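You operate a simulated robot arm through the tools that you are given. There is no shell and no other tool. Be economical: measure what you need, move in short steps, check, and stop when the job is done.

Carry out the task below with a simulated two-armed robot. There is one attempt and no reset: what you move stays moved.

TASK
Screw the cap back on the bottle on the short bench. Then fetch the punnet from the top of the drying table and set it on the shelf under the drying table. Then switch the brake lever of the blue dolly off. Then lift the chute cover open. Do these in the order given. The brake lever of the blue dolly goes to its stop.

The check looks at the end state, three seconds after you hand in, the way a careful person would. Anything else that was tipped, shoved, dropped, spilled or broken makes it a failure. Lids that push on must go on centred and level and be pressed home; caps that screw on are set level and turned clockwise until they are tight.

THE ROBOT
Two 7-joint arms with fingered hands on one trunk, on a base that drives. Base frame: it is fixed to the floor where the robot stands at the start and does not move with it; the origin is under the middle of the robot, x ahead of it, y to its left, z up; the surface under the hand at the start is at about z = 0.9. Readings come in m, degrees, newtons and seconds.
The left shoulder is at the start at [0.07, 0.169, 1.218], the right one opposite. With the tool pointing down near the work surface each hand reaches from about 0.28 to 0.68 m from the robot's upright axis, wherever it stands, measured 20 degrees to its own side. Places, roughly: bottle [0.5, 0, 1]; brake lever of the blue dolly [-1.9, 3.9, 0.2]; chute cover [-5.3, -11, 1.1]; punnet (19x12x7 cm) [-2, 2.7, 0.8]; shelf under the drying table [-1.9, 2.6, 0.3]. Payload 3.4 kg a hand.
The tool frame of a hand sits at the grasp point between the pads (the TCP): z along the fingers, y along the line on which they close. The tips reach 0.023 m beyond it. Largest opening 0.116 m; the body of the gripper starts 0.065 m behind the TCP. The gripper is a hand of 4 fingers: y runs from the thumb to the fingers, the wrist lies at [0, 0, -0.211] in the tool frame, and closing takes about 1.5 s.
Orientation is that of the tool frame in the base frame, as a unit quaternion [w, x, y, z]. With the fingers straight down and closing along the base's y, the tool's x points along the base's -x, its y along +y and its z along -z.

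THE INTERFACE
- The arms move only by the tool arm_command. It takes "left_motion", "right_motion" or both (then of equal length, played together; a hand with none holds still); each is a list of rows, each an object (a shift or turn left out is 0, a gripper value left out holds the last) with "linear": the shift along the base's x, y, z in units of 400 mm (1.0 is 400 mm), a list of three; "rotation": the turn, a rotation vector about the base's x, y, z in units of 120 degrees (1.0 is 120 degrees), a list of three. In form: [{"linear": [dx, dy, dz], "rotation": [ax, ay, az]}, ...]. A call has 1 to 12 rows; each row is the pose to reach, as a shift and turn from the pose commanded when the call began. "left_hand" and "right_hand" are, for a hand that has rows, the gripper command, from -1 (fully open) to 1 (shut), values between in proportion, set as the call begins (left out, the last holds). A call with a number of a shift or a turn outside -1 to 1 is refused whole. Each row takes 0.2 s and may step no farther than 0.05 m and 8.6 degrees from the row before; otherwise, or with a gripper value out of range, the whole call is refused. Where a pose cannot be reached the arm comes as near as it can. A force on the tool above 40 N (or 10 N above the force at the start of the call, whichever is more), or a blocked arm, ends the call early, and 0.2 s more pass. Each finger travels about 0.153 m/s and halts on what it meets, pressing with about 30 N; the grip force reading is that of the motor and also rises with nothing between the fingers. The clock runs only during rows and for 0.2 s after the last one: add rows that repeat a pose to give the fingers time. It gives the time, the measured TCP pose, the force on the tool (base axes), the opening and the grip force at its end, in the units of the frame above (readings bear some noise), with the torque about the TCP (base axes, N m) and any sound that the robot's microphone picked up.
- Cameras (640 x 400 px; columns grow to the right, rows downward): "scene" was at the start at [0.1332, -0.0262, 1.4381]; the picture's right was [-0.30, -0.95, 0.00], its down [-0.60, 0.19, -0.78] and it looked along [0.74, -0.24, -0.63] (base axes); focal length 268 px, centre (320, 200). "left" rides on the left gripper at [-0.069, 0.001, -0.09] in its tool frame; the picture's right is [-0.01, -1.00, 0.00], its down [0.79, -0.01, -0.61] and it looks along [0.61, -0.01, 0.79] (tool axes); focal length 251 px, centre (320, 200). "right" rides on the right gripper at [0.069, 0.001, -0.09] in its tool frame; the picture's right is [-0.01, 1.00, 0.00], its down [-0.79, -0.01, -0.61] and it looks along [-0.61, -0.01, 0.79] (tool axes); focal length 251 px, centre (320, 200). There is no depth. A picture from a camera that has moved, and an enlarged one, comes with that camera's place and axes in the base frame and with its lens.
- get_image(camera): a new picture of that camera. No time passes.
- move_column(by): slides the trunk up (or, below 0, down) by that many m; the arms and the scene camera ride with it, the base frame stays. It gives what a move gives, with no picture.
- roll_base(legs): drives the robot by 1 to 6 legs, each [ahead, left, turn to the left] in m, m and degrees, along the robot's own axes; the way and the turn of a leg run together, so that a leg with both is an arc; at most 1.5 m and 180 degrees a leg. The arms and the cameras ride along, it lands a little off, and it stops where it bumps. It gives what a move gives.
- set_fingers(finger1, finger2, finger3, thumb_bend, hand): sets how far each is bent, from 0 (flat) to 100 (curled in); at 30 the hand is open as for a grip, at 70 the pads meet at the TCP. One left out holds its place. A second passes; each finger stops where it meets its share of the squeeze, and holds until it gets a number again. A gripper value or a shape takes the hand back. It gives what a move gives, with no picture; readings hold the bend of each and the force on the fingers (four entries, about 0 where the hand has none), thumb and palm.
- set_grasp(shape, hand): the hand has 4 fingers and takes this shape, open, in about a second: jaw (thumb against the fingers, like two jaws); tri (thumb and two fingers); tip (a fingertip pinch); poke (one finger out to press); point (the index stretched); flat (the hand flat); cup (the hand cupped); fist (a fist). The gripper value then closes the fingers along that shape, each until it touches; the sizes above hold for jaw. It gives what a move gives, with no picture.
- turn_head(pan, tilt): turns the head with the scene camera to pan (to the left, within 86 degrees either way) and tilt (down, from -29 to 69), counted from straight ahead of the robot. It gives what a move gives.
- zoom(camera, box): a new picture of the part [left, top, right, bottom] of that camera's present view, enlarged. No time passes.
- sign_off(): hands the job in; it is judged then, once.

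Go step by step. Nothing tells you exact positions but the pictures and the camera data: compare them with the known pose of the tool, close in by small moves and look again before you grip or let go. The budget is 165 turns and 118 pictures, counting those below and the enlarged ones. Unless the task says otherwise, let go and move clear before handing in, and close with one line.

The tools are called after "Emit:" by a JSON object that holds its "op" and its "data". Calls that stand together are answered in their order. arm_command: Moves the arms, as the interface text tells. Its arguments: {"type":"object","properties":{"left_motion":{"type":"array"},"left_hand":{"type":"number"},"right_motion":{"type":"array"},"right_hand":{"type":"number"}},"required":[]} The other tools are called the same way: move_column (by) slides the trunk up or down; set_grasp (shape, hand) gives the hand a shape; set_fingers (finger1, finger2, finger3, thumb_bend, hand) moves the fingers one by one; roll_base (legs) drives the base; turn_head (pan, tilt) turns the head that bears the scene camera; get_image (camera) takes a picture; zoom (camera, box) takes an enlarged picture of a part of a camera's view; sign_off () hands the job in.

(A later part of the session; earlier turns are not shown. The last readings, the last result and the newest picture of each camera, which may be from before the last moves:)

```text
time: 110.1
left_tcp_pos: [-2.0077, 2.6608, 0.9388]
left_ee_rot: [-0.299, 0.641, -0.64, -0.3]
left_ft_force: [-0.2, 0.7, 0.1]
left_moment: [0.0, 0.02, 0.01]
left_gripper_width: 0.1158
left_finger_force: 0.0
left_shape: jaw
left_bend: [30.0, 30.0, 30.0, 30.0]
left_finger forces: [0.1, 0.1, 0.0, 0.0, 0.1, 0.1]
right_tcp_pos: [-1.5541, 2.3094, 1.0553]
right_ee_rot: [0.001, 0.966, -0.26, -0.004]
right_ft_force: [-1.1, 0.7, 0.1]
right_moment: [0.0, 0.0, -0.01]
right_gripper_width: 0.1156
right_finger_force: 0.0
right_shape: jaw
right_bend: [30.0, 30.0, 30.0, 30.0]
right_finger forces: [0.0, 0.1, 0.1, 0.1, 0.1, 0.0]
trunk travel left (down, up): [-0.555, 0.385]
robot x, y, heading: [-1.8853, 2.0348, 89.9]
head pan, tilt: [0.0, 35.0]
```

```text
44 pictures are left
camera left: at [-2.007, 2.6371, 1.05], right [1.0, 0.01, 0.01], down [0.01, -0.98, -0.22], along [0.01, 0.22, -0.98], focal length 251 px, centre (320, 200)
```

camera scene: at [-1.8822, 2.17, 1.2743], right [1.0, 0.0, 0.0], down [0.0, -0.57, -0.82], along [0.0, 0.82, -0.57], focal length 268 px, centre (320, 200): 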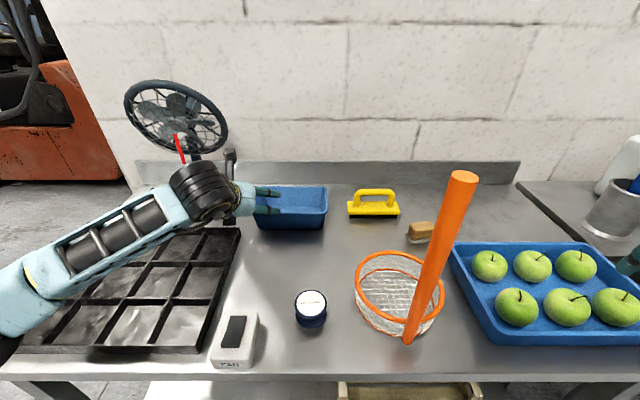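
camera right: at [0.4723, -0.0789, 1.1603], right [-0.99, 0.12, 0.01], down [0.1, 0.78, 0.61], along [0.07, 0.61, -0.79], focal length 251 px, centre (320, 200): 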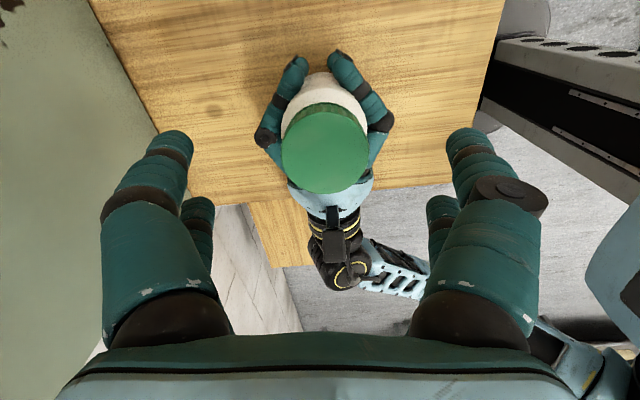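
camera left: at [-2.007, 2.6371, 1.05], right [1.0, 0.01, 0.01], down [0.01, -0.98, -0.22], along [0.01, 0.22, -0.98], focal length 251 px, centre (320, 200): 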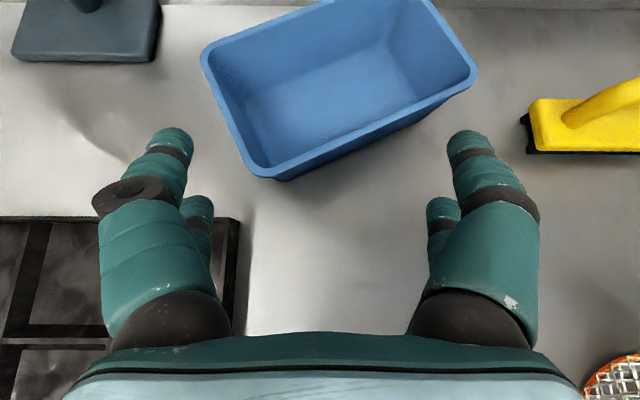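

The punnet has swung about 27° and its left wall now runs from (-2.047, 2.697) to (-2.099, 2.796). I'll raise the hand, move the base 5 cm closer, and turn the hand (steeper, yawed 27°) to match that wall.

Emit:
{"op": "arm_command", "data": {"left_motion": [{"linear": [0, 0, 0.1]}, {"linear": [0, 0, 0.15]}]}}

Emit:
{"op": "roll_base", "data": {"legs": [[0.05, 0, 0]]}}

Emit:
{"op": "arm_command", "data": {"left_motion": [{"rotation": [-0.0417, 0, 0]}, {"rotation": [-0.0833, 0, 0]}]}}

Emit:
{"op": "arm_command", "data": {"left_motion": [{"linear": [-0.02, -0.01, -0.02], "rotation": [0, 0, 0.0563]}, {"linear": [-0.04, -0.02, -0.05], "rotation": [0, 0, 0.1125]}, {"linear": [-0.06, -0.025, -0.08], "rotation": [0, 0, 0.1688]}, {"linear": [-0.08, -0.03, -0.1], "rotation": [0, 0, 0.225]}, {"linear": [-0.08, -0.03, -0.1], "rotation": [0, 0, 0.225]}]}}

Emit:
{"op": "get_image", "data": {"camera": "left"}}

```text
time: 110.7
left_tcp_pos: [-2.0061, 2.6618, 1.0003]
left_ee_rot: [0.3, -0.64, 0.641, 0.299]
left_ft_force: [-0.1, 0.5, -1.4]
left_moment: [0.01, 0.0, 0.01]
left_gripper_width: 0.1162
left_finger_force: 0.1
left_shape: jaw
left_bend: [30.0, 30.0, 30.0, 30.0]
left_finger forces: [0.0, 0.0, 0.0, 0.1, 0.1, 0.1]
right_tcp_pos: [-1.5557, 2.3093, 1.0564]
right_ee_rot: [0.001, 0.966, -0.26, -0.004]
right_ft_force: [-0.4, -0.4, 0.0]
right_moment: [-0.04, -0.01, 0.0]
right_gripper_width: 0.1157
right_finger_force: 0.0
right_shape: jaw
right_bend: [30.0, 30.0, 30.0, 30.0]
right_finger forces: [0.0, 0.0, 0.1, 0.0, 0.1, 0.1]
trunk travel left (down, up): [-0.555, 0.385]
robot x, y, heading: [-1.8836, 2.0328, 90.4]
head pan, tilt: [0.0, 35.0]
```

```text
time: 111.6
left_tcp_pos: [-2.0074, 2.7124, 0.9992]
left_ee_rot: [-0.299, 0.641, -0.64, -0.299]
left_ft_force: [-0.6, -0.5, -0.9]
left_moment: [0.0, 0.02, 0.05]
left_gripper_width: 0.1162
left_finger_force: 0.0
left_shape: jaw
left_bend: [30.0, 30.0, 30.0, 30.0]
left_finger forces: [0.0, 0.0, 0.0, 0.0, 0.0, 0.0]
right_tcp_pos: [-1.5549, 2.3606, 1.058]
right_ee_rot: [0.001, 0.966, -0.26, -0.004]
right_ft_force: [-0.6, -0.6, -0.4]
right_moment: [0.0, -0.01, -0.02]
right_gripper_width: 0.1158
right_finger_force: 0.0
right_shape: jaw
right_bend: [30.0, 30.0, 30.0, 30.0]
right_finger forces: [0.0, 0.0, 0.0, 0.0, 0.0, 0.0]
trunk travel left (down, up): [-0.555, 0.385]
robot x, y, heading: [-1.8818, 2.0817, 90.4]
head pan, tilt: [0.0, 35.0]
```

```text
time: 112.2
left_tcp_pos: [-2.0086, 2.7124, 0.998]
left_ee_rot: [-0.242, 0.665, -0.664, -0.241]
left_ft_force: [0.3, 0.0, 0.1]
left_moment: [-0.02, 0.0, 0.0]
left_gripper_width: 0.1162
left_finger_force: 0.0
left_shape: jaw
left_bend: [30.0, 30.0, 30.0, 30.0]
left_finger forces: [0.0, 0.0, 0.1, 0.1, 0.1, 0.1]
right_tcp_pos: [-1.5549, 2.3606, 1.056]
right_ee_rot: [0.002, 0.966, -0.259, -0.005]
right_ft_force: [-0.6, 0.0, -0.4]
right_moment: [0.03, 0.0, 0.03]
right_gripper_width: 0.116
right_finger_force: 0.0
right_shape: jaw
right_bend: [30.0, 30.0, 30.0, 30.0]
right_finger forces: [0.0, 0.0, 0.1, 0.1, 0.0, 0.0]
trunk travel left (down, up): [-0.555, 0.385]
robot x, y, heading: [-1.8839, 2.0831, 90.1]
head pan, tilt: [0.0, 35.0]
```

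```text
time: 113.4
left_tcp_pos: [-2.0382, 2.7002, 0.9584]
left_ee_rot: [-0.18, 0.801, -0.49, -0.292]
left_ft_force: [0.0, 0.6, -0.2]
left_moment: [-0.02, -0.01, 0.0]
left_gripper_width: 0.1161
left_finger_force: 0.0
left_shape: jaw
left_bend: [30.0, 30.0, 30.0, 30.0]
left_finger forces: [0.1, 0.0, 0.0, 0.0, 0.0, 0.1]
right_tcp_pos: [-1.5547, 2.3599, 1.0555]
right_ee_rot: [0.001, 0.966, -0.26, -0.004]
right_ft_force: [-0.9, 0.7, -0.4]
right_moment: [0.01, -0.02, 0.01]
right_gripper_width: 0.1157
right_finger_force: 0.1
right_shape: jaw
right_bend: [30.0, 30.0, 30.0, 30.0]
right_finger forces: [0.0, 0.0, 0.0, 0.0, 0.0, 0.0]
trunk travel left (down, up): [-0.555, 0.385]
robot x, y, heading: [-1.8848, 2.0848, 90.0]
head pan, tilt: [0.0, 35.0]
```

```text
43 pictures are left
camera left: at [-2.0357, 2.6947, 1.0721], right [0.89, 0.46, 0.01], down [0.46, -0.89, -0.05], along [-0.02, 0.05, -1.0], focal length 251 px, centre (320, 200)
```

left: 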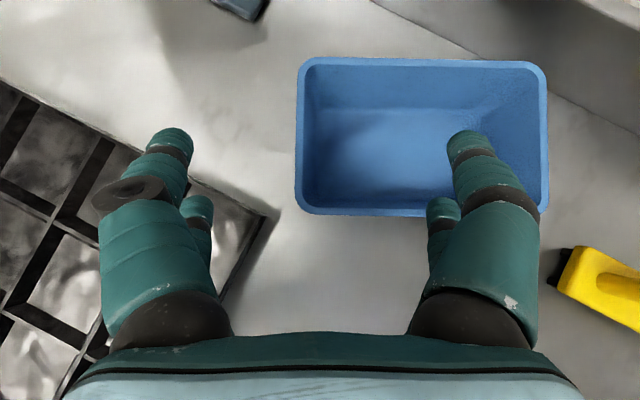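

The hand is now parallel with the wall. I narrow the opening a little and advance so both inner fingers go inside the punnet.

Emit:
{"op": "arm_command", "data": {"left_motion": [{"linear": [-0.02, 0.02, -0.01]}, {"linear": [-0.045, 0.05, -0.06]}, {"linear": [-0.065, 0.08, -0.12]}, {"linear": [-0.085, 0.105, -0.18]}, {"linear": [-0.1025, 0.13, -0.24]}, {"linear": [-0.1025, 0.13, -0.24]}], "left_hand": -0.3}}

Emit:
{"op": "get_image", "data": {"camera": "left"}}

```text
time: 114.8
left_tcp_pos: [-2.0811, 2.7527, 0.8649]
left_ee_rot: [-0.179, 0.801, -0.492, -0.291]
left_ft_force: [0.3, -0.1, 0.1]
left_moment: [-0.01, -0.01, 0.01]
left_gripper_width: 0.0758
left_finger_force: 0.1
left_shape: jaw
left_bend: [69.0, 69.0, 69.0, 70.0]
left_finger forces: [0.1, 0.1, 0.0, 0.0, 0.0, 0.0]
right_tcp_pos: [-1.5552, 2.3605, 1.0553]
right_ee_rot: [0.001, 0.966, -0.26, -0.003]
right_ft_force: [0.7, 0.7, 0.0]
right_moment: [0.02, 0.02, -0.03]
right_gripper_width: 0.1158
right_finger_force: 0.1
right_shape: jaw
right_bend: [30.0, 30.0, 30.0, 30.0]
right_finger forces: [0.1, 0.1, 0.0, 0.0, 0.1, 0.0]
trunk travel left (down, up): [-0.555, 0.385]
robot x, y, heading: [-1.8857, 2.0814, 90.0]
head pan, tilt: [0.0, 35.0]
```

```text
42 pictures are left
camera left: at [-2.0786, 2.7476, 0.9781], right [0.89, 0.46, 0.01], down [0.46, -0.89, -0.05], along [-0.02, 0.05, -1.0], focal length 251 px, centre (320, 200)
```

left: 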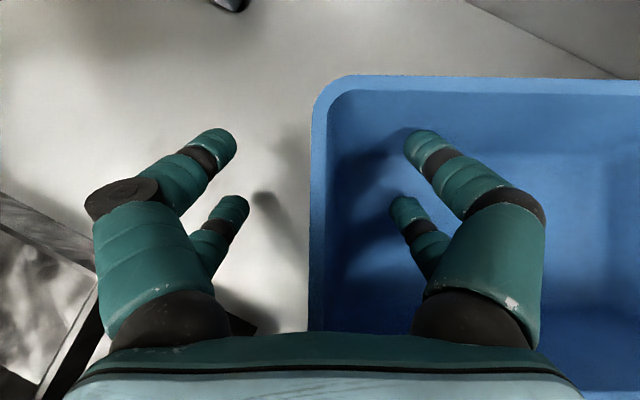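

Both inner fingers are inside and the wall is midway. Close the left hand.

Emit:
{"op": "arm_command", "data": {"left_motion": [{}, {}, {}, {}, {}, {}, {}, {}], "left_hand": 1}}

Emit:
{"op": "arm_command", "data": {"left_motion": [{"linear": [0, 0, 0.04]}, {"linear": [0, 0, 0.09]}, {"linear": [0, 0, 0.14]}, {"linear": [0, 0, 0.2]}, {"linear": [0, 0, 0.2]}]}}

Emit:
{"op": "get_image", "data": {"camera": "left"}}

Emit:
{"op": "get_image", "data": {"camera": "scene"}}

```text
time: 116.6
left_tcp_pos: [-2.0827, 2.7533, 0.8649]
left_ee_rot: [-0.179, 0.801, -0.491, -0.293]
left_ft_force: [0.1, 0.0, 0.1]
left_moment: [0.01, -0.04, 0.01]
left_gripper_width: 0.0002
left_finger_force: 30.0
left_shape: jaw
left_bend: [70.0, 68.0, 70.0, 68.0]
left_finger forces: [27.1, 26.8, 27.0, 0.1, 27.2, 0.0]
right_tcp_pos: [-1.5553, 2.3604, 1.0558]
right_ee_rot: [0.001, 0.966, -0.26, -0.004]
right_ft_force: [0.5, 0.1, 0.0]
right_moment: [0.02, -0.02, 0.0]
right_gripper_width: 0.116
right_finger_force: 0.1
right_shape: jaw
right_bend: [30.0, 30.0, 30.0, 30.0]
right_finger forces: [0.1, 0.1, 0.0, 0.0, 0.0, 0.0]
trunk travel left (down, up): [-0.555, 0.385]
robot x, y, heading: [-1.8846, 2.0831, 90.0]
head pan, tilt: [0.0, 35.0]
```

```text
time: 117.8
left_tcp_pos: [-2.0823, 2.7512, 0.9443]
left_ee_rot: [-0.18, 0.801, -0.491, -0.293]
left_ft_force: [-0.2, 0.1, -0.6]
left_moment: [-0.04, 0.0, 0.0]
left_gripper_width: 0.0003
left_finger_force: 30.0
left_shape: jaw
left_bend: [70.0, 68.0, 71.0, 68.0]
left_finger forces: [26.9, 28.0, 26.7, 0.0, 28.2, 0.0]
right_tcp_pos: [-1.5549, 2.3603, 1.0565]
right_ee_rot: [0.001, 0.966, -0.26, -0.004]
right_ft_force: [-0.3, 0.8, -0.4]
right_moment: [0.02, -0.02, 0.01]
right_gripper_width: 0.1159
right_finger_force: 0.1
right_shape: jaw
right_bend: [30.0, 30.0, 30.0, 30.0]
right_finger forces: [0.1, 0.1, 0.1, 0.1, 0.1, 0.1]
trunk travel left (down, up): [-0.555, 0.385]
robot x, y, heading: [-1.8852, 2.0829, 90.1]
head pan, tilt: [0.0, 35.0]
```

```text
41 pictures are left
camera left: at [-2.0783, 2.7465, 1.0573], right [0.89, 0.46, 0.01], down [0.46, -0.89, -0.05], along [-0.02, 0.05, -1.0], focal length 251 px, centre (320, 200)
```

left: 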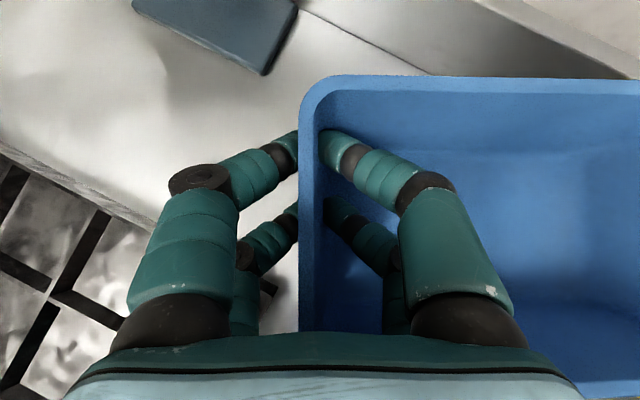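

```text
40 pictures are left
camera scene: at [-1.8826, 2.2215, 1.2742], right [1.0, 0.0, 0.0], down [0.0, -0.57, -0.82], along [0.0, 0.82, -0.57], focal length 268 px, centre (320, 200)
```

scene: 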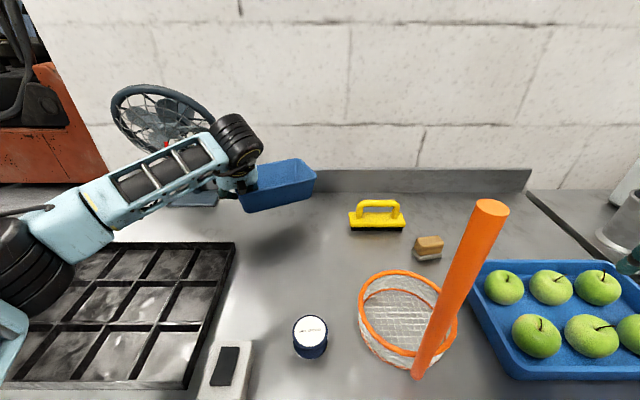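

The punnet is held level. I lift it a bit more and drive back clear of the table, then square the hand.

Emit:
{"op": "arm_command", "data": {"left_motion": [{"linear": [0, -0.02, 0.08]}, {"linear": [0, -0.05, 0.16]}, {"linear": [0, -0.08, 0.22]}]}}

Emit:
{"op": "roll_base", "data": {"legs": [[-0.62, 0, 0]]}}

Emit:
{"op": "arm_command", "data": {"left_motion": [{"linear": [-0.03, -0.05, 0], "rotation": [0, 0, -0.05]}, {"linear": [-0.06, -0.1, 0], "rotation": [0, 0, -0.1]}, {"linear": [-0.1, -0.15, 0], "rotation": [0, 0, -0.15]}, {"linear": [-0.14, -0.2, 0], "rotation": [0, 0, -0.2]}, {"linear": [-0.17, -0.25, 0], "rotation": [0, 0, -0.225]}, {"linear": [-0.17, -0.25, 0], "rotation": [0, 0, -0.225]}]}}

Emit:
{"op": "move_column", "data": {"by": -0.5}}

Emit:
{"op": "turn_head", "data": {"pan": 0, "tilt": 20}}

Emit:
{"op": "get_image", "data": {"camera": "scene"}}

Emit:
{"op": "get_image", "data": {"camera": "left"}}

```text
time: 118.6
left_tcp_pos: [-2.0827, 2.7189, 1.0333]
left_ee_rot: [-0.18, 0.801, -0.491, -0.292]
left_ft_force: [0.0, -0.1, 0.0]
left_moment: [-0.03, 0.0, -0.01]
left_gripper_width: 0.0002
left_finger_force: 29.9
left_shape: jaw
left_bend: [70.0, 68.0, 71.0, 68.0]
left_finger forces: [26.9, 28.1, 26.7, 0.0, 28.2, 0.1]
right_tcp_pos: [-1.556, 2.3599, 1.056]
right_ee_rot: [0.0, 0.966, -0.259, -0.003]
right_ft_force: [0.3, -1.0, -0.5]
right_moment: [-0.02, -0.02, 0.03]
right_gripper_width: 0.1157
right_finger_force: 0.0
right_shape: jaw
right_bend: [30.0, 30.0, 30.0, 30.0]
right_finger forces: [0.0, 0.1, 0.1, 0.0, 0.0, 0.1]
trunk travel left (down, up): [-0.555, 0.385]
robot x, y, heading: [-1.8833, 2.081, 90.3]
head pan, tilt: [0.0, 35.0]
```

```text
time: 122.1
left_tcp_pos: [-2.0812, 2.1019, 1.0315]
left_ee_rot: [-0.179, 0.801, -0.49, -0.292]
left_ft_force: [0.4, 0.0, -0.1]
left_moment: [0.01, 0.02, 0.0]
left_gripper_width: 0.0001
left_finger_force: 30.2
left_shape: jaw
left_bend: [70.0, 68.0, 71.0, 68.0]
left_finger forces: [26.9, 28.0, 26.7, 0.1, 28.4, 0.0]
right_tcp_pos: [-1.5542, 1.7422, 1.0568]
right_ee_rot: [0.002, 0.966, -0.26, -0.004]
right_ft_force: [0.1, 0.1, -0.8]
right_moment: [0.0, 0.01, -0.02]
right_gripper_width: 0.116
right_finger_force: 0.1
right_shape: jaw
right_bend: [30.0, 30.0, 30.0, 30.0]
right_finger forces: [0.0, 0.1, 0.0, 0.0, 0.0, 0.0]
trunk travel left (down, up): [-0.555, 0.385]
robot x, y, heading: [-1.8844, 1.4689, 90.2]
head pan, tilt: [0.0, 35.0]
```

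```text
time: 123.5
left_tcp_pos: [-2.1472, 2.0033, 1.0316]
left_ee_rot: [0.243, -0.663, 0.665, 0.242]
left_ft_force: [0.5, 0.5, -1.2]
left_moment: [0.02, 0.03, -0.02]
left_gripper_width: 0.0
left_finger_force: 30.1
left_shape: jaw
left_bend: [70.0, 68.0, 71.0, 68.0]
left_finger forces: [27.0, 28.3, 26.9, 0.0, 28.4, 0.0]
right_tcp_pos: [-1.5539, 1.7416, 1.056]
right_ee_rot: [0.002, 0.965, -0.26, -0.004]
right_ft_force: [0.3, -0.3, -0.3]
right_moment: [-0.02, 0.02, -0.01]
right_gripper_width: 0.1158
right_finger_force: 0.0
right_shape: jaw
right_bend: [30.0, 30.0, 30.0, 30.0]
right_finger forces: [0.1, 0.1, 0.0, 0.0, 0.0, 0.0]
trunk travel left (down, up): [-0.555, 0.385]
robot x, y, heading: [-1.8815, 1.469, 90.3]
head pan, tilt: [0.0, 35.0]
```

```text
refused: -0.5 is not a number from -0.4 to 0.4
```

```text
time: 124.3
left_tcp_pos: [-2.1461, 2.0031, 1.032]
left_ee_rot: [0.243, -0.664, 0.665, 0.242]
left_ft_force: [-0.7, -0.6, -0.9]
left_moment: [0.0, 0.03, -0.02]
left_gripper_width: 0.0
left_finger_force: 30.4
left_shape: jaw
left_bend: [70.0, 68.0, 71.0, 68.0]
left_finger forces: [27.0, 28.4, 26.9, 0.1, 28.4, 0.0]
right_tcp_pos: [-1.5542, 1.7417, 1.0557]
right_ee_rot: [0.001, 0.966, -0.26, -0.004]
right_ft_force: [0.7, 0.2, 0.3]
right_moment: [0.01, 0.03, 0.03]
right_gripper_width: 0.116
right_finger_force: 0.1
right_shape: jaw
right_bend: [30.0, 30.0, 30.0, 30.0]
right_finger forces: [0.1, 0.0, 0.0, 0.0, 0.0, 0.1]
trunk travel left (down, up): [-0.555, 0.385]
robot x, y, heading: [-1.882, 1.4653, 90.1]
head pan, tilt: [0.0, 20.0]
```

```text
39 pictures are left
camera scene: at [-1.8813, 1.6083, 1.298], right [1.0, 0.0, 0.0], down [0.0, -0.34, -0.94], along [0.0, 0.94, -0.34], focal length 268 px, centre (320, 200)
```

scene: 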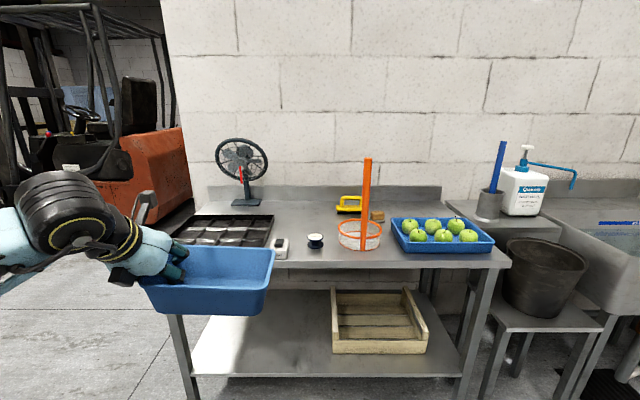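

```text
38 pictures are left
camera left: at [-2.1468, 1.9978, 1.1445], right [1.0, 0.01, 0.01], down [0.01, -1.0, -0.05], along [0.01, 0.05, -1.0], focal length 251 px, centre (320, 200)
```

left: 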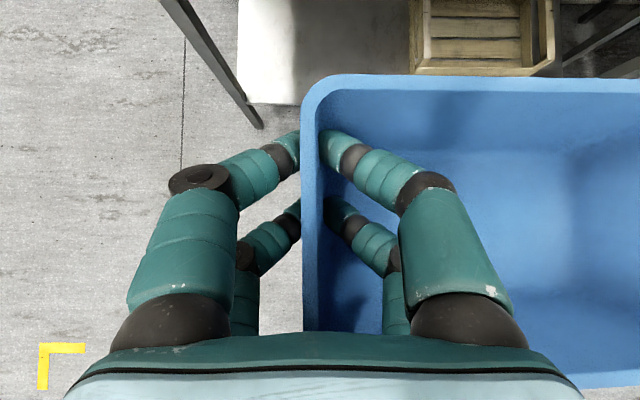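

The punnet is held squarely. Shelf top is at z ≈ 0.30, free between x ≈ -2.37 and -1.83. I lower the trunk 0.5 m and the arm slightly, then check before going in.

Emit:
{"op": "move_column", "data": {"by": -0.4}}

Emit:
{"op": "move_column", "data": {"by": -0.1}}

Emit:
{"op": "arm_command", "data": {"left_motion": [{"linear": [0, 0, -0.1]}, {"linear": [0, 0, -0.2]}, {"linear": [0, 0, -0.2]}]}}

Emit:
{"op": "get_image", "data": {"camera": "scene"}}

```text
time: 128.1
left_tcp_pos: [-2.1478, 2.0026, 0.6322]
left_ee_rot: [0.244, -0.663, 0.665, 0.242]
left_ft_force: [0.2, -0.3, 0.2]
left_moment: [0.0, 0.02, -0.03]
left_gripper_width: 0.0
left_finger_force: 29.7
left_shape: jaw
left_bend: [70.0, 68.0, 71.0, 68.0]
left_finger forces: [26.9, 28.3, 27.0, 0.0, 28.4, 0.1]
right_tcp_pos: [-1.5533, 1.7422, 0.6559]
right_ee_rot: [0.002, 0.966, -0.259, -0.004]
right_ft_force: [1.4, -0.1, -1.1]
right_moment: [0.01, 0.02, -0.01]
right_gripper_width: 0.116
right_finger_force: 0.1
right_shape: jaw
right_bend: [30.0, 30.0, 30.0, 30.0]
right_finger forces: [0.1, 0.0, 0.0, 0.0, 0.0, 0.1]
trunk travel left (down, up): [-0.155, 0.785]
robot x, y, heading: [-1.8813, 1.4649, 90.2]
head pan, tilt: [0.0, 20.0]
```

```text
time: 129.4
left_tcp_pos: [-2.1468, 2.003, 0.5308]
left_ee_rot: [0.244, -0.664, 0.664, 0.242]
left_ft_force: [-0.2, 0.2, 0.4]
left_moment: [-0.02, 0.01, -0.01]
left_gripper_width: 0.0002
left_finger_force: 30.2
left_shape: jaw
left_bend: [70.0, 68.0, 71.0, 68.0]
left_finger forces: [27.0, 28.3, 27.0, 0.0, 28.4, 0.0]
right_tcp_pos: [-1.5534, 1.7421, 0.5565]
right_ee_rot: [0.001, 0.966, -0.26, -0.004]
right_ft_force: [-1.2, 0.3, 0.2]
right_moment: [0.01, -0.03, 0.02]
right_gripper_width: 0.1159
right_finger_force: 0.2
right_shape: jaw
right_bend: [30.0, 30.0, 30.0, 30.0]
right_finger forces: [0.0, 0.1, 0.1, 0.0, 0.0, 0.0]
trunk travel left (down, up): [-0.055, 0.885]
robot x, y, heading: [-1.8823, 1.4669, 90.0]
head pan, tilt: [0.0, 20.0]
```

```text
time: 130.2
left_tcp_pos: [-2.1479, 2.0031, 0.4511]
left_ee_rot: [-0.243, 0.665, -0.664, -0.243]
left_ft_force: [0.4, -0.2, -0.3]
left_moment: [0.0, 0.0, 0.03]
left_gripper_width: 0.0
left_finger_force: 30.0
left_shape: jaw
left_bend: [70.0, 68.0, 71.0, 68.0]
left_finger forces: [27.0, 28.4, 26.8, 0.0, 28.5, 0.1]
right_tcp_pos: [-1.5537, 1.7414, 0.5548]
right_ee_rot: [0.002, 0.966, -0.259, -0.004]
right_ft_force: [-0.3, -0.5, 1.1]
right_moment: [0.0, -0.01, 0.02]
right_gripper_width: 0.1159
right_finger_force: 0.1
right_shape: jaw
right_bend: [30.0, 30.0, 30.0, 30.0]
right_finger forces: [0.1, 0.0, 0.1, 0.0, 0.1, 0.1]
trunk travel left (down, up): [-0.055, 0.885]
robot x, y, heading: [-1.8837, 1.464, 90.3]
head pan, tilt: [0.0, 20.0]
```

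```text
37 pictures are left
camera scene: at [-1.8813, 1.6084, 0.7981], right [1.0, 0.0, 0.0], down [0.0, -0.34, -0.94], along [0.0, 0.94, -0.34], focal length 268 px, centre (320, 200)
```

scene: 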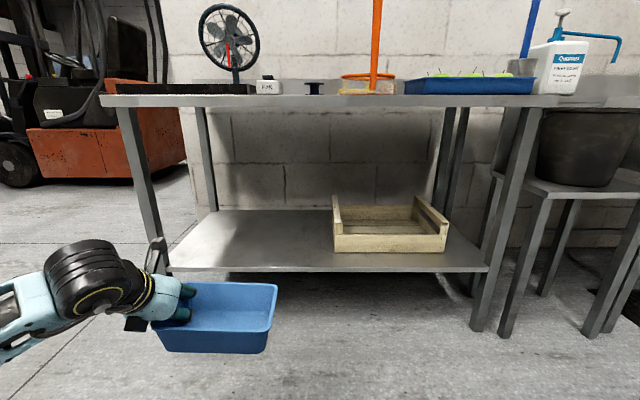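

Clearances look good. I extend the arm 6 cm (straightening the elbow) and drive forward 0.44 m so the punnet goes in over the shelf.

Emit:
{"op": "arm_command", "data": {"left_motion": [{"linear": [0, 0.08, 0]}, {"linear": [0, 0.16, 0]}, {"linear": [0, 0.16, 0]}]}}

Emit:
{"op": "roll_base", "data": {"legs": [[0.44, 0, 0]]}}

Emit:
{"op": "get_image", "data": {"camera": "scene"}}

Emit:
{"op": "get_image", "data": {"camera": "left"}}

```text
time: 131.0
left_tcp_pos: [-2.147, 2.0684, 0.4503]
left_ee_rot: [0.243, -0.664, 0.665, 0.242]
left_ft_force: [-0.5, -0.3, -1.3]
left_moment: [0.01, 0.03, 0.03]
left_gripper_width: 0.0002
left_finger_force: 29.8
left_shape: jaw
left_bend: [70.0, 68.0, 71.0, 68.0]
left_finger forces: [27.0, 28.4, 26.8, 0.1, 28.5, 0.1]
right_tcp_pos: [-1.5534, 1.7424, 0.5557]
right_ee_rot: [0.002, 0.966, -0.26, -0.004]
right_ft_force: [-0.4, 0.0, -0.4]
right_moment: [0.06, 0.04, -0.01]
right_gripper_width: 0.1158
right_finger_force: 0.0
right_shape: jaw
right_bend: [30.0, 30.0, 30.0, 30.0]
right_finger forces: [0.0, 0.1, 0.0, 0.0, 0.1, 0.0]
trunk travel left (down, up): [-0.055, 0.885]
robot x, y, heading: [-1.882, 1.4658, 90.1]
head pan, tilt: [0.0, 20.0]
```

```text
time: 133.7
left_tcp_pos: [-2.1473, 2.5105, 0.4506]
left_ee_rot: [0.243, -0.664, 0.664, 0.242]
left_ft_force: [0.0, -0.1, -0.2]
left_moment: [0.0, 0.04, 0.0]
left_gripper_width: 0.0002
left_finger_force: 30.0
left_shape: jaw
left_bend: [70.0, 68.0, 71.0, 68.0]
left_finger forces: [27.0, 28.4, 26.9, 0.0, 28.4, 0.0]
right_tcp_pos: [-1.5539, 2.185, 0.5572]
right_ee_rot: [0.001, 0.966, -0.26, -0.004]
right_ft_force: [0.6, -0.2, -0.1]
right_moment: [-0.04, -0.02, -0.06]
right_gripper_width: 0.1164
right_finger_force: 0.1
right_shape: jaw
right_bend: [30.0, 30.0, 30.0, 30.0]
right_finger forces: [0.0, 0.1, 0.0, 0.0, 0.1, 0.1]
trunk travel left (down, up): [-0.055, 0.885]
robot x, y, heading: [-1.881, 1.9032, 89.7]
head pan, tilt: [0.0, 20.0]
```

```text
36 pictures are left
camera scene: at [-1.8816, 2.0515, 0.7981], right [1.0, 0.0, 0.0], down [0.0, -0.34, -0.94], along [0.0, 0.94, -0.34], focal length 268 px, centre (320, 200)
```

scene: 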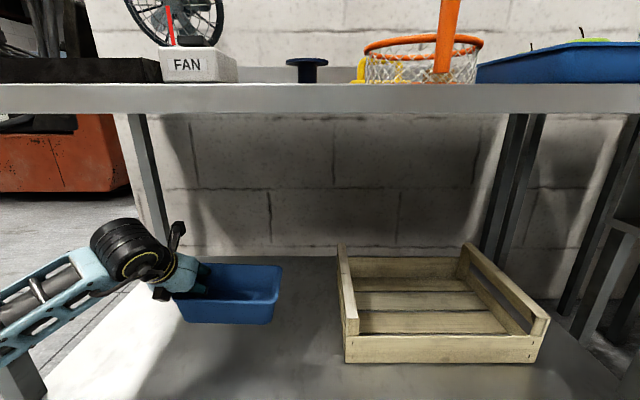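

```text
35 pictures are left
camera left: at [-2.1461, 2.506, 0.5634], right [1.0, 0.01, 0.01], down [0.01, -1.0, -0.05], along [0.01, 0.05, -1.0], focal length 251 px, centre (320, 200)
```

left: 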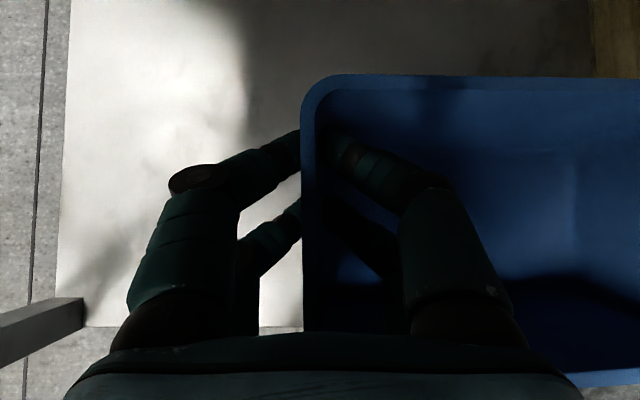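

The punnet is inside the front edge and clear of the crate. I lower it gently to the shelf with 3 cm more depth.

Emit:
{"op": "arm_command", "data": {"left_motion": [{"linear": [0, 0.04, -0.03]}, {"linear": [0, 0.075, -0.08]}, {"linear": [0, 0.075, -0.13]}, {"linear": [0, 0.075, -0.18]}, {"linear": [0, 0.075, -0.2]}, {"linear": [0, 0.075, -0.21]}, {"linear": [0, 0.075, -0.21]}]}}

Emit:
{"op": "zoom", "data": {"camera": "scene", "box": [100, 200, 420, 400]}}

```text
time: 135.3
left_tcp_pos: [-2.147, 2.5396, 0.3651]
left_ee_rot: [0.243, -0.664, 0.664, 0.242]
left_ft_force: [-0.3, 0.2, -1.0]
left_moment: [-0.02, 0.06, 0.0]
left_gripper_width: 0.0002
left_finger_force: 30.0
left_shape: jaw
left_bend: [70.0, 68.0, 71.0, 68.0]
left_finger forces: [27.0, 28.3, 26.8, 0.0, 28.4, 0.1]
right_tcp_pos: [-1.5541, 2.1846, 0.5564]
right_ee_rot: [0.002, 0.966, -0.26, -0.004]
right_ft_force: [-0.1, 0.1, -0.1]
right_moment: [-0.03, 0.0, -0.04]
right_gripper_width: 0.116
right_finger_force: 0.0
right_shape: jaw
right_bend: [30.0, 30.0, 30.0, 30.0]
right_finger forces: [0.0, 0.0, 0.0, 0.0, 0.0, 0.0]
trunk travel left (down, up): [-0.055, 0.885]
robot x, y, heading: [-1.878, 1.908, 90.0]
head pan, tilt: [0.0, 20.0]
```

```text
2.00 times, centred on (260, 300) of scene
camera zoom: at [-1.8816, 2.0515, 0.7981], right [1.0, 0.0, 0.0], down [0.0, -0.34, -0.94], along [0.0, 0.94, -0.34], focal length 536 px, centre (440, 0)
```

zoom: 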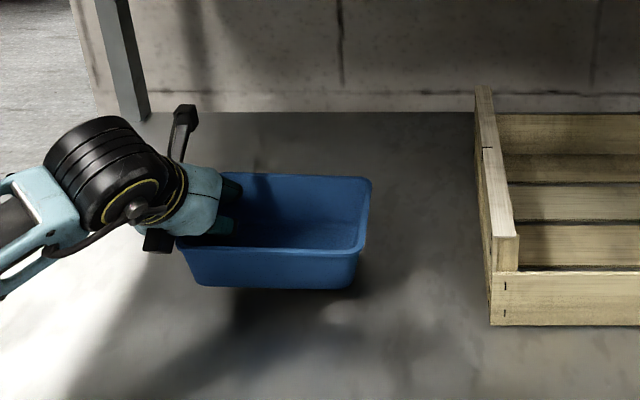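

Almost down; I go down in small steps until it touches.

Emit:
{"op": "arm_command", "data": {"left_motion": [{"linear": [0, 0, -0.006]}, {"linear": [0, 0, -0.012]}, {"linear": [0, 0, -0.018]}, {"linear": [0, 0, -0.02]}, {"linear": [0, 0, -0.02]}]}}

Emit:
{"op": "zoom", "data": {"camera": "scene", "box": [160, 270, 320, 370]}}

```text
time: 136.5
left_tcp_pos: [-2.1475, 2.541, 0.3577]
left_ee_rot: [0.243, -0.664, 0.664, 0.242]
left_ft_force: [0.1, 0.2, -0.1]
left_moment: [0.01, 0.04, 0.01]
left_gripper_width: 0.0
left_finger_force: 30.2
left_shape: jaw
left_bend: [70.0, 68.0, 71.0, 68.0]
left_finger forces: [27.0, 28.3, 26.8, 0.0, 28.4, 0.1]
right_tcp_pos: [-1.5545, 2.1847, 0.5568]
right_ee_rot: [0.002, 0.965, -0.261, -0.005]
right_ft_force: [-0.5, -0.2, 0.2]
right_moment: [-0.01, 0.04, -0.01]
right_gripper_width: 0.1159
right_finger_force: 0.1
right_shape: jaw
right_bend: [30.0, 30.0, 30.0, 30.0]
right_finger forces: [0.0, 0.0, 0.0, 0.0, 0.0, 0.1]
trunk travel left (down, up): [-0.055, 0.885]
robot x, y, heading: [-1.8862, 1.9074, 89.7]
head pan, tilt: [0.0, 20.0]
```

```text
4.00 times, centred on (240, 320) of scene
camera zoom: at [-1.8816, 2.0515, 0.7981], right [1.0, 0.0, 0.0], down [0.0, -0.34, -0.94], along [0.0, 0.94, -0.34], focal length 1073 px, centre (640, -280)
```

zoom: 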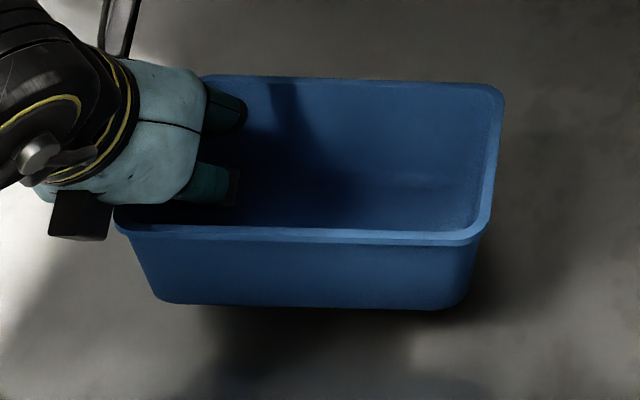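

Still hovering slightly; a few more small steps down.

Emit:
{"op": "arm_command", "data": {"left_motion": [{"linear": [0, 0, -0.006]}, {"linear": [0, 0, -0.012]}, {"linear": [0, 0, -0.018]}, {"linear": [0, 0, -0.024]}, {"linear": [0, 0, -0.03]}, {"linear": [0, 0, -0.036]}, {"linear": [0, 0, -0.036]}]}}

Emit:
{"op": "zoom", "data": {"camera": "scene", "box": [160, 270, 320, 370]}}

```text
time: 138.1
left_tcp_pos: [-2.1473, 2.5408, 0.3435]
left_ee_rot: [0.242, -0.664, 0.664, 0.243]
left_ft_force: [-0.2, -0.3, -0.3]
left_moment: [0.0, 0.02, -0.03]
left_gripper_width: 0.0
left_finger_force: 29.8
left_shape: jaw
left_bend: [70.0, 68.0, 71.0, 68.0]
left_finger forces: [27.0, 28.3, 26.8, 0.0, 28.4, 0.0]
right_tcp_pos: [-1.5538, 2.1853, 0.5568]
right_ee_rot: [0.001, 0.965, -0.261, -0.004]
right_ft_force: [0.2, -0.1, -0.5]
right_moment: [0.01, -0.05, 0.0]
right_gripper_width: 0.1159
right_finger_force: 0.0
right_shape: jaw
right_bend: [30.0, 30.0, 30.0, 30.0]
right_finger forces: [0.0, 0.1, 0.1, 0.0, 0.1, 0.1]
trunk travel left (down, up): [-0.055, 0.885]
robot x, y, heading: [-1.8791, 1.91, 89.9]
head pan, tilt: [0.0, 20.0]
```

```text
4.00 times, centred on (240, 320) of scene
camera zoom: at [-1.8816, 2.0515, 0.7981], right [1.0, 0.0, 0.0], down [0.0, -0.34, -0.94], along [0.0, 0.94, -0.34], focal length 1073 px, centre (640, -280)
```

zoom: 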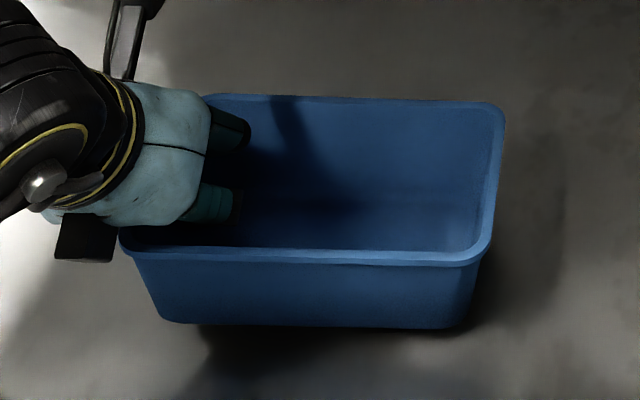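

Still no contact reading; continue down slowly.

Emit:
{"op": "arm_command", "data": {"left_motion": [{"linear": [0, 0, -0.006]}, {"linear": [0, 0, -0.012]}, {"linear": [0, 0, -0.018]}, {"linear": [0, 0, -0.024]}, {"linear": [0, 0, -0.03]}, {"linear": [0, 0, -0.03]}]}}

Emit:
{"op": "zoom", "data": {"camera": "scene", "box": [160, 270, 320, 370]}}

```text
time: 139.5
left_tcp_pos: [-2.1472, 2.5416, 0.3329]
left_ee_rot: [0.243, -0.664, 0.664, 0.242]
left_ft_force: [-0.4, 0.9, 0.4]
left_moment: [0.06, -0.09, 0.03]
left_gripper_width: 0.0002
left_finger_force: 30.3
left_shape: jaw
left_bend: [70.0, 68.0, 71.0, 68.0]
left_finger forces: [28.3, 27.1, 27.9, 0.0, 27.5, 0.0]
right_tcp_pos: [-1.5544, 2.1845, 0.5563]
right_ee_rot: [0.002, 0.965, -0.26, -0.004]
right_ft_force: [0.1, 0.7, 0.2]
right_moment: [-0.01, 0.01, 0.06]
right_gripper_width: 0.1157
right_finger_force: 0.1
right_shape: jaw
right_bend: [30.0, 30.0, 30.0, 30.0]
right_finger forces: [0.0, 0.1, 0.0, 0.1, 0.0, 0.0]
trunk travel left (down, up): [-0.055, 0.885]
robot x, y, heading: [-1.8851, 1.9079, 90.1]
head pan, tilt: [0.0, 20.0]
```

```text
4.00 times, centred on (240, 320) of scene
camera zoom: at [-1.8816, 2.0514, 0.7981], right [1.0, 0.0, 0.0], down [0.0, -0.34, -0.94], along [0.0, 0.94, -0.34], focal length 1073 px, centre (640, -280)
```

zoom: 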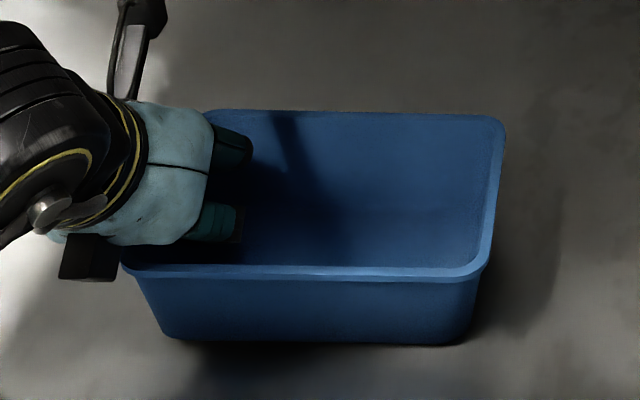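

The moment and finger loads changed, so it has begun touching. A last couple of millimetres.

Emit:
{"op": "arm_command", "data": {"left_motion": [{"linear": [0, 0, -0.005]}, {"linear": [0, 0, -0.01]}, {"linear": [0, 0, -0.01]}]}}

Emit:
{"op": "zoom", "data": {"camera": "scene", "box": [160, 270, 320, 370]}}

```text
time: 140.3
left_tcp_pos: [-2.1474, 2.5414, 0.327]
left_ee_rot: [0.243, -0.664, 0.665, 0.241]
left_ft_force: [-0.6, 0.1, 0.7]
left_moment: [0.04, -0.19, 0.09]
left_gripper_width: 0.0
left_finger_force: 30.3
left_shape: jaw
left_bend: [70.0, 68.0, 71.0, 68.0]
left_finger forces: [30.1, 26.6, 29.8, 0.0, 26.9, 0.1]
right_tcp_pos: [-1.5544, 2.1855, 0.5561]
right_ee_rot: [0.001, 0.965, -0.26, -0.004]
right_ft_force: [0.6, 0.5, 0.3]
right_moment: [0.01, 0.02, 0.04]
right_gripper_width: 0.1159
right_finger_force: 0.0
right_shape: jaw
right_bend: [30.0, 30.0, 30.0, 30.0]
right_finger forces: [0.1, 0.1, 0.1, 0.0, 0.1, 0.1]
trunk travel left (down, up): [-0.055, 0.885]
robot x, y, heading: [-1.884, 1.9112, 90.4]
head pan, tilt: [0.0, 20.0]
```

```text
4.00 times, centred on (240, 320) of scene
camera zoom: at [-1.8816, 2.0514, 0.7981], right [1.0, 0.0, 0.0], down [0.0, -0.34, -0.94], along [0.0, 0.94, -0.34], focal length 1073 px, centre (640, -280)
```

zoom: 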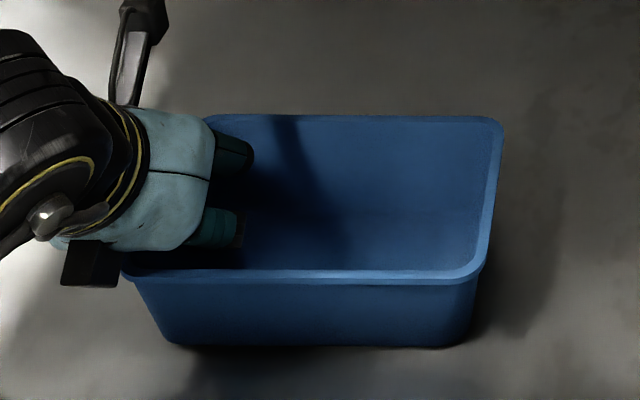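

It rests on the shelf. I open partway, and withdraw up and back along the entry path.

Emit:
{"op": "arm_command", "data": {"left_motion": [{}, {}, {}, {}, {"linear": [0, -0.01, 0.06]}, {"linear": [0, -0.04, 0.12]}, {"linear": [0, -0.08, 0.18]}, {"linear": [0, -0.12, 0.25]}, {"linear": [0, -0.18, 0.32]}, {"linear": [0, -0.25, 0.36]}, {"linear": [0, -0.3, 0.36]}], "left_hand": -0.3}}

Emit:
{"op": "get_image", "data": {"camera": "scene"}}

```text
time: 142.7
left_tcp_pos: [-2.1481, 2.4219, 0.4706]
left_ee_rot: [0.243, -0.664, 0.664, 0.242]
left_ft_force: [0.2, -0.2, 0.1]
left_moment: [-0.02, -0.03, 0.03]
left_gripper_width: 0.0749
left_finger_force: 0.0
left_shape: jaw
left_bend: [70.0, 70.0, 70.0, 70.0]
left_finger forces: [0.1, 0.1, 0.0, 0.0, 0.0, 0.0]
right_tcp_pos: [-1.5532, 2.1834, 0.556]
right_ee_rot: [0.001, 0.965, -0.261, -0.004]
right_ft_force: [-0.5, -0.5, -1.0]
right_moment: [0.01, -0.01, -0.01]
right_gripper_width: 0.1158
right_finger_force: 0.0
right_shape: jaw
right_bend: [30.0, 30.0, 30.0, 30.0]
right_finger forces: [0.0, 0.0, 0.1, 0.1, 0.1, 0.0]
trunk travel left (down, up): [-0.055, 0.885]
robot x, y, heading: [-1.8842, 1.9097, 90.1]
head pan, tilt: [0.0, 20.0]
```

```text
29 pictures are left
camera scene: at [-1.8816, 2.0515, 0.7981], right [1.0, 0.0, 0.0], down [0.0, -0.34, -0.94], along [0.0, 0.94, -0.34], focal length 268 px, centre (320, 200)
```

scene: 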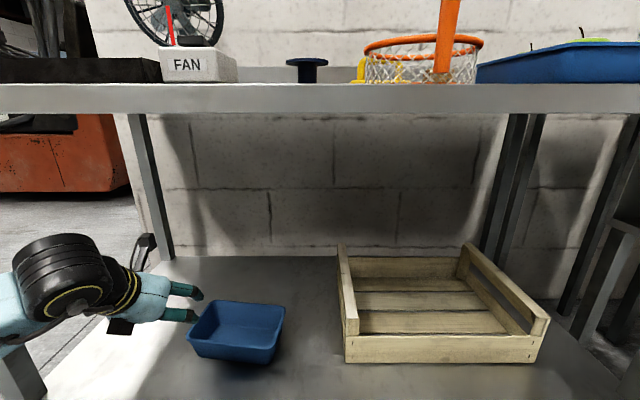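

The punnet sits on the shelf. Next is the blue dolly near [-1.9, 3.9], behind the wall; I back out, go left past the wall's end, and look.

Emit:
{"op": "roll_base", "data": {"legs": [[-0.55, 0, 0], [0, 1.35, 0], [1.0, 0, 0]]}}

Emit:
{"op": "turn_head", "data": {"pan": -35, "tilt": 20}}

Emit:
{"op": "move_column", "data": {"by": 0.3}}

Emit:
{"op": "get_image", "data": {"camera": "scene"}}

```text
time: 156.9
left_tcp_pos: [-3.5497, 2.8382, 0.4711]
left_ee_rot: [-0.237, 0.682, -0.646, -0.248]
left_ft_force: [0.2, -0.3, 0.2]
left_moment: [-0.02, -0.02, 0.03]
left_gripper_width: 0.0748
left_finger_force: 0.1
left_shape: jaw
left_bend: [70.0, 70.0, 70.0, 70.0]
left_finger forces: [0.0, 0.0, 0.1, 0.0, 0.0, 0.1]
right_tcp_pos: [-2.9421, 2.6342, 0.556]
right_ee_rot: [0.001, 0.972, -0.234, -0.004]
right_ft_force: [0.2, -1.5, 0.1]
right_moment: [0.01, 0.01, 0.02]
right_gripper_width: 0.116
right_finger_force: 0.1
right_shape: jaw
right_bend: [30.0, 30.0, 30.0, 30.0]
right_finger forces: [0.0, 0.1, 0.0, 0.1, 0.0, 0.1]
trunk travel left (down, up): [-0.055, 0.885]
robot x, y, heading: [-3.256, 2.3443, 93.1]
head pan, tilt: [0.0, 20.0]
```

```text
time: 157.9
left_tcp_pos: [-3.5485, 2.8389, 0.4715]
left_ee_rot: [-0.237, 0.682, -0.646, -0.248]
left_ft_force: [-0.5, 0.3, -0.5]
left_moment: [0.0, 0.01, 0.02]
left_gripper_width: 0.0749
left_finger_force: 0.1
left_shape: jaw
left_bend: [70.0, 70.0, 70.0, 70.0]
left_finger forces: [0.0, 0.0, 0.0, 0.0, 0.0, 0.0]
right_tcp_pos: [-2.9444, 2.6346, 0.5561]
right_ee_rot: [0.002, 0.972, -0.234, -0.004]
right_ft_force: [0.7, -1.0, 0.1]
right_moment: [0.0, 0.04, 0.02]
right_gripper_width: 0.1157
right_finger_force: 0.1
right_shape: jaw
right_bend: [30.0, 30.0, 30.0, 30.0]
right_finger forces: [0.0, 0.0, 0.0, 0.0, 0.1, 0.1]
trunk travel left (down, up): [-0.055, 0.885]
robot x, y, heading: [-3.2601, 2.3434, 93.1]
head pan, tilt: [-35.0, 20.0]
```

```text
time: 160.9
left_tcp_pos: [-3.5501, 2.839, 0.7716]
left_ee_rot: [-0.236, 0.682, -0.646, -0.248]
left_ft_force: [-0.1, -0.9, 0.7]
left_moment: [-0.01, 0.02, -0.05]
left_gripper_width: 0.075
left_finger_force: 0.1
left_shape: jaw
left_bend: [70.0, 70.0, 70.0, 70.0]
left_finger forces: [0.1, 0.1, 0.0, 0.0, 0.0, 0.0]
right_tcp_pos: [-2.9434, 2.6344, 0.856]
right_ee_rot: [0.002, 0.972, -0.234, -0.004]
right_ft_force: [0.0, -0.7, 0.2]
right_moment: [-0.01, 0.0, -0.05]
right_gripper_width: 0.1159
right_finger_force: 0.1
right_shape: jaw
right_bend: [30.0, 30.0, 30.0, 30.0]
right_finger forces: [0.1, 0.0, 0.0, 0.0, 0.0, 0.0]
trunk travel left (down, up): [-0.355, 0.585]
robot x, y, heading: [-3.2562, 2.3394, 93.3]
head pan, tilt: [-35.0, 20.0]
```

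```text
28 pictures are left
camera scene: at [-3.2094, 2.4695, 1.098], right [0.85, -0.53, 0.0], down [-0.18, -0.29, -0.94], along [0.5, 0.8, -0.34], focal length 268 px, centre (320, 200)
```

scene: 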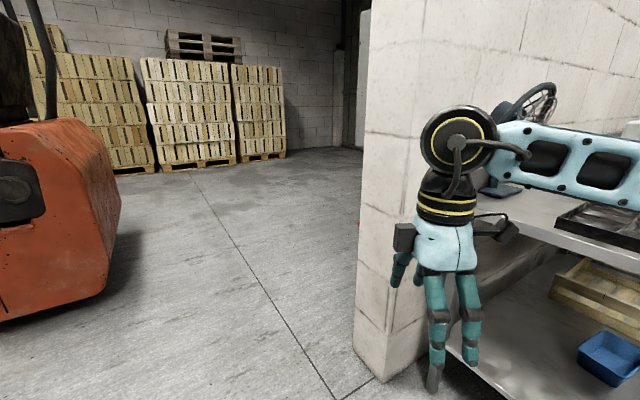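

The corridor between the wall end (x ≈ -2.55) and the forklift (x ≈ -3.5) is clear. I centre in it and go forward, then look right behind the wall.

Emit:
{"op": "roll_base", "data": {"legs": [[0, -0.22, -3], [0.85, 0, 0]]}}

Emit:
{"op": "turn_head", "data": {"pan": -60, "tilt": 30}}

Emit:
{"op": "get_image", "data": {"camera": "scene"}}

```text
time: 165.4
left_tcp_pos: [-3.3093, 3.4643, 0.7738]
left_ee_rot: [0.255, -0.657, 0.668, 0.239]
left_ft_force: [-0.4, 0.3, 0.3]
left_moment: [0.01, 0.01, 0.01]
left_gripper_width: 0.075
left_finger_force: 0.0
left_shape: jaw
left_bend: [70.0, 70.0, 70.0, 70.0]
left_finger forces: [0.0, 0.0, 0.0, 0.0, 0.1, 0.0]
right_tcp_pos: [-2.7234, 3.211, 0.8655]
right_ee_rot: [-0.012, 0.962, -0.273, 0.005]
right_ft_force: [0.5, 0.0, 0.1]
right_moment: [-0.02, 0.02, -0.01]
right_gripper_width: 0.1161
right_finger_force: 0.1
right_shape: jaw
right_bend: [30.0, 30.0, 30.0, 30.0]
right_finger forces: [0.1, 0.1, 0.0, 0.0, 0.1, 0.0]
trunk travel left (down, up): [-0.355, 0.585]
robot x, y, heading: [-3.0497, 2.9516, 88.9]
head pan, tilt: [-35.0, 20.0]
stopped in leg 2: the robot was blocked; the commanded pose is now the measured one
```

```text
time: 166.3
left_tcp_pos: [-3.311, 3.4624, 0.7743]
left_ee_rot: [0.257, -0.657, 0.667, 0.239]
left_ft_force: [-0.5, 0.3, -0.6]
left_moment: [0.0, 0.03, 0.04]
left_gripper_width: 0.0751
left_finger_force: 0.1
left_shape: jaw
left_bend: [70.0, 70.0, 70.0, 70.0]
left_finger forces: [0.0, 0.0, 0.0, 0.1, 0.0, 0.0]
right_tcp_pos: [-2.7234, 3.2093, 0.8665]
right_ee_rot: [-0.012, 0.962, -0.272, 0.005]
right_ft_force: [0.1, 0.0, 0.1]
right_moment: [0.03, 0.03, 0.0]
right_gripper_width: 0.1161
right_finger_force: 0.1
right_shape: jaw
right_bend: [30.0, 30.0, 30.0, 30.0]
right_finger forces: [0.1, 0.1, 0.0, 0.1, 0.0, 0.0]
trunk travel left (down, up): [-0.355, 0.585]
robot x, y, heading: [-3.0478, 2.9525, 88.9]
head pan, tilt: [-60.0, 30.0]
```

```text
27 pictures are left
camera scene: at [-2.9804, 3.0321, 1.0843], right [0.48, -0.88, 0.0], down [-0.42, -0.23, -0.88], along [0.77, 0.43, -0.48], focal length 268 px, centre (320, 200)
```

scene: 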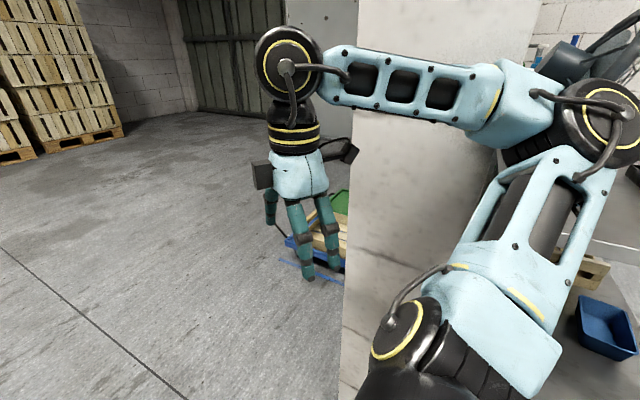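

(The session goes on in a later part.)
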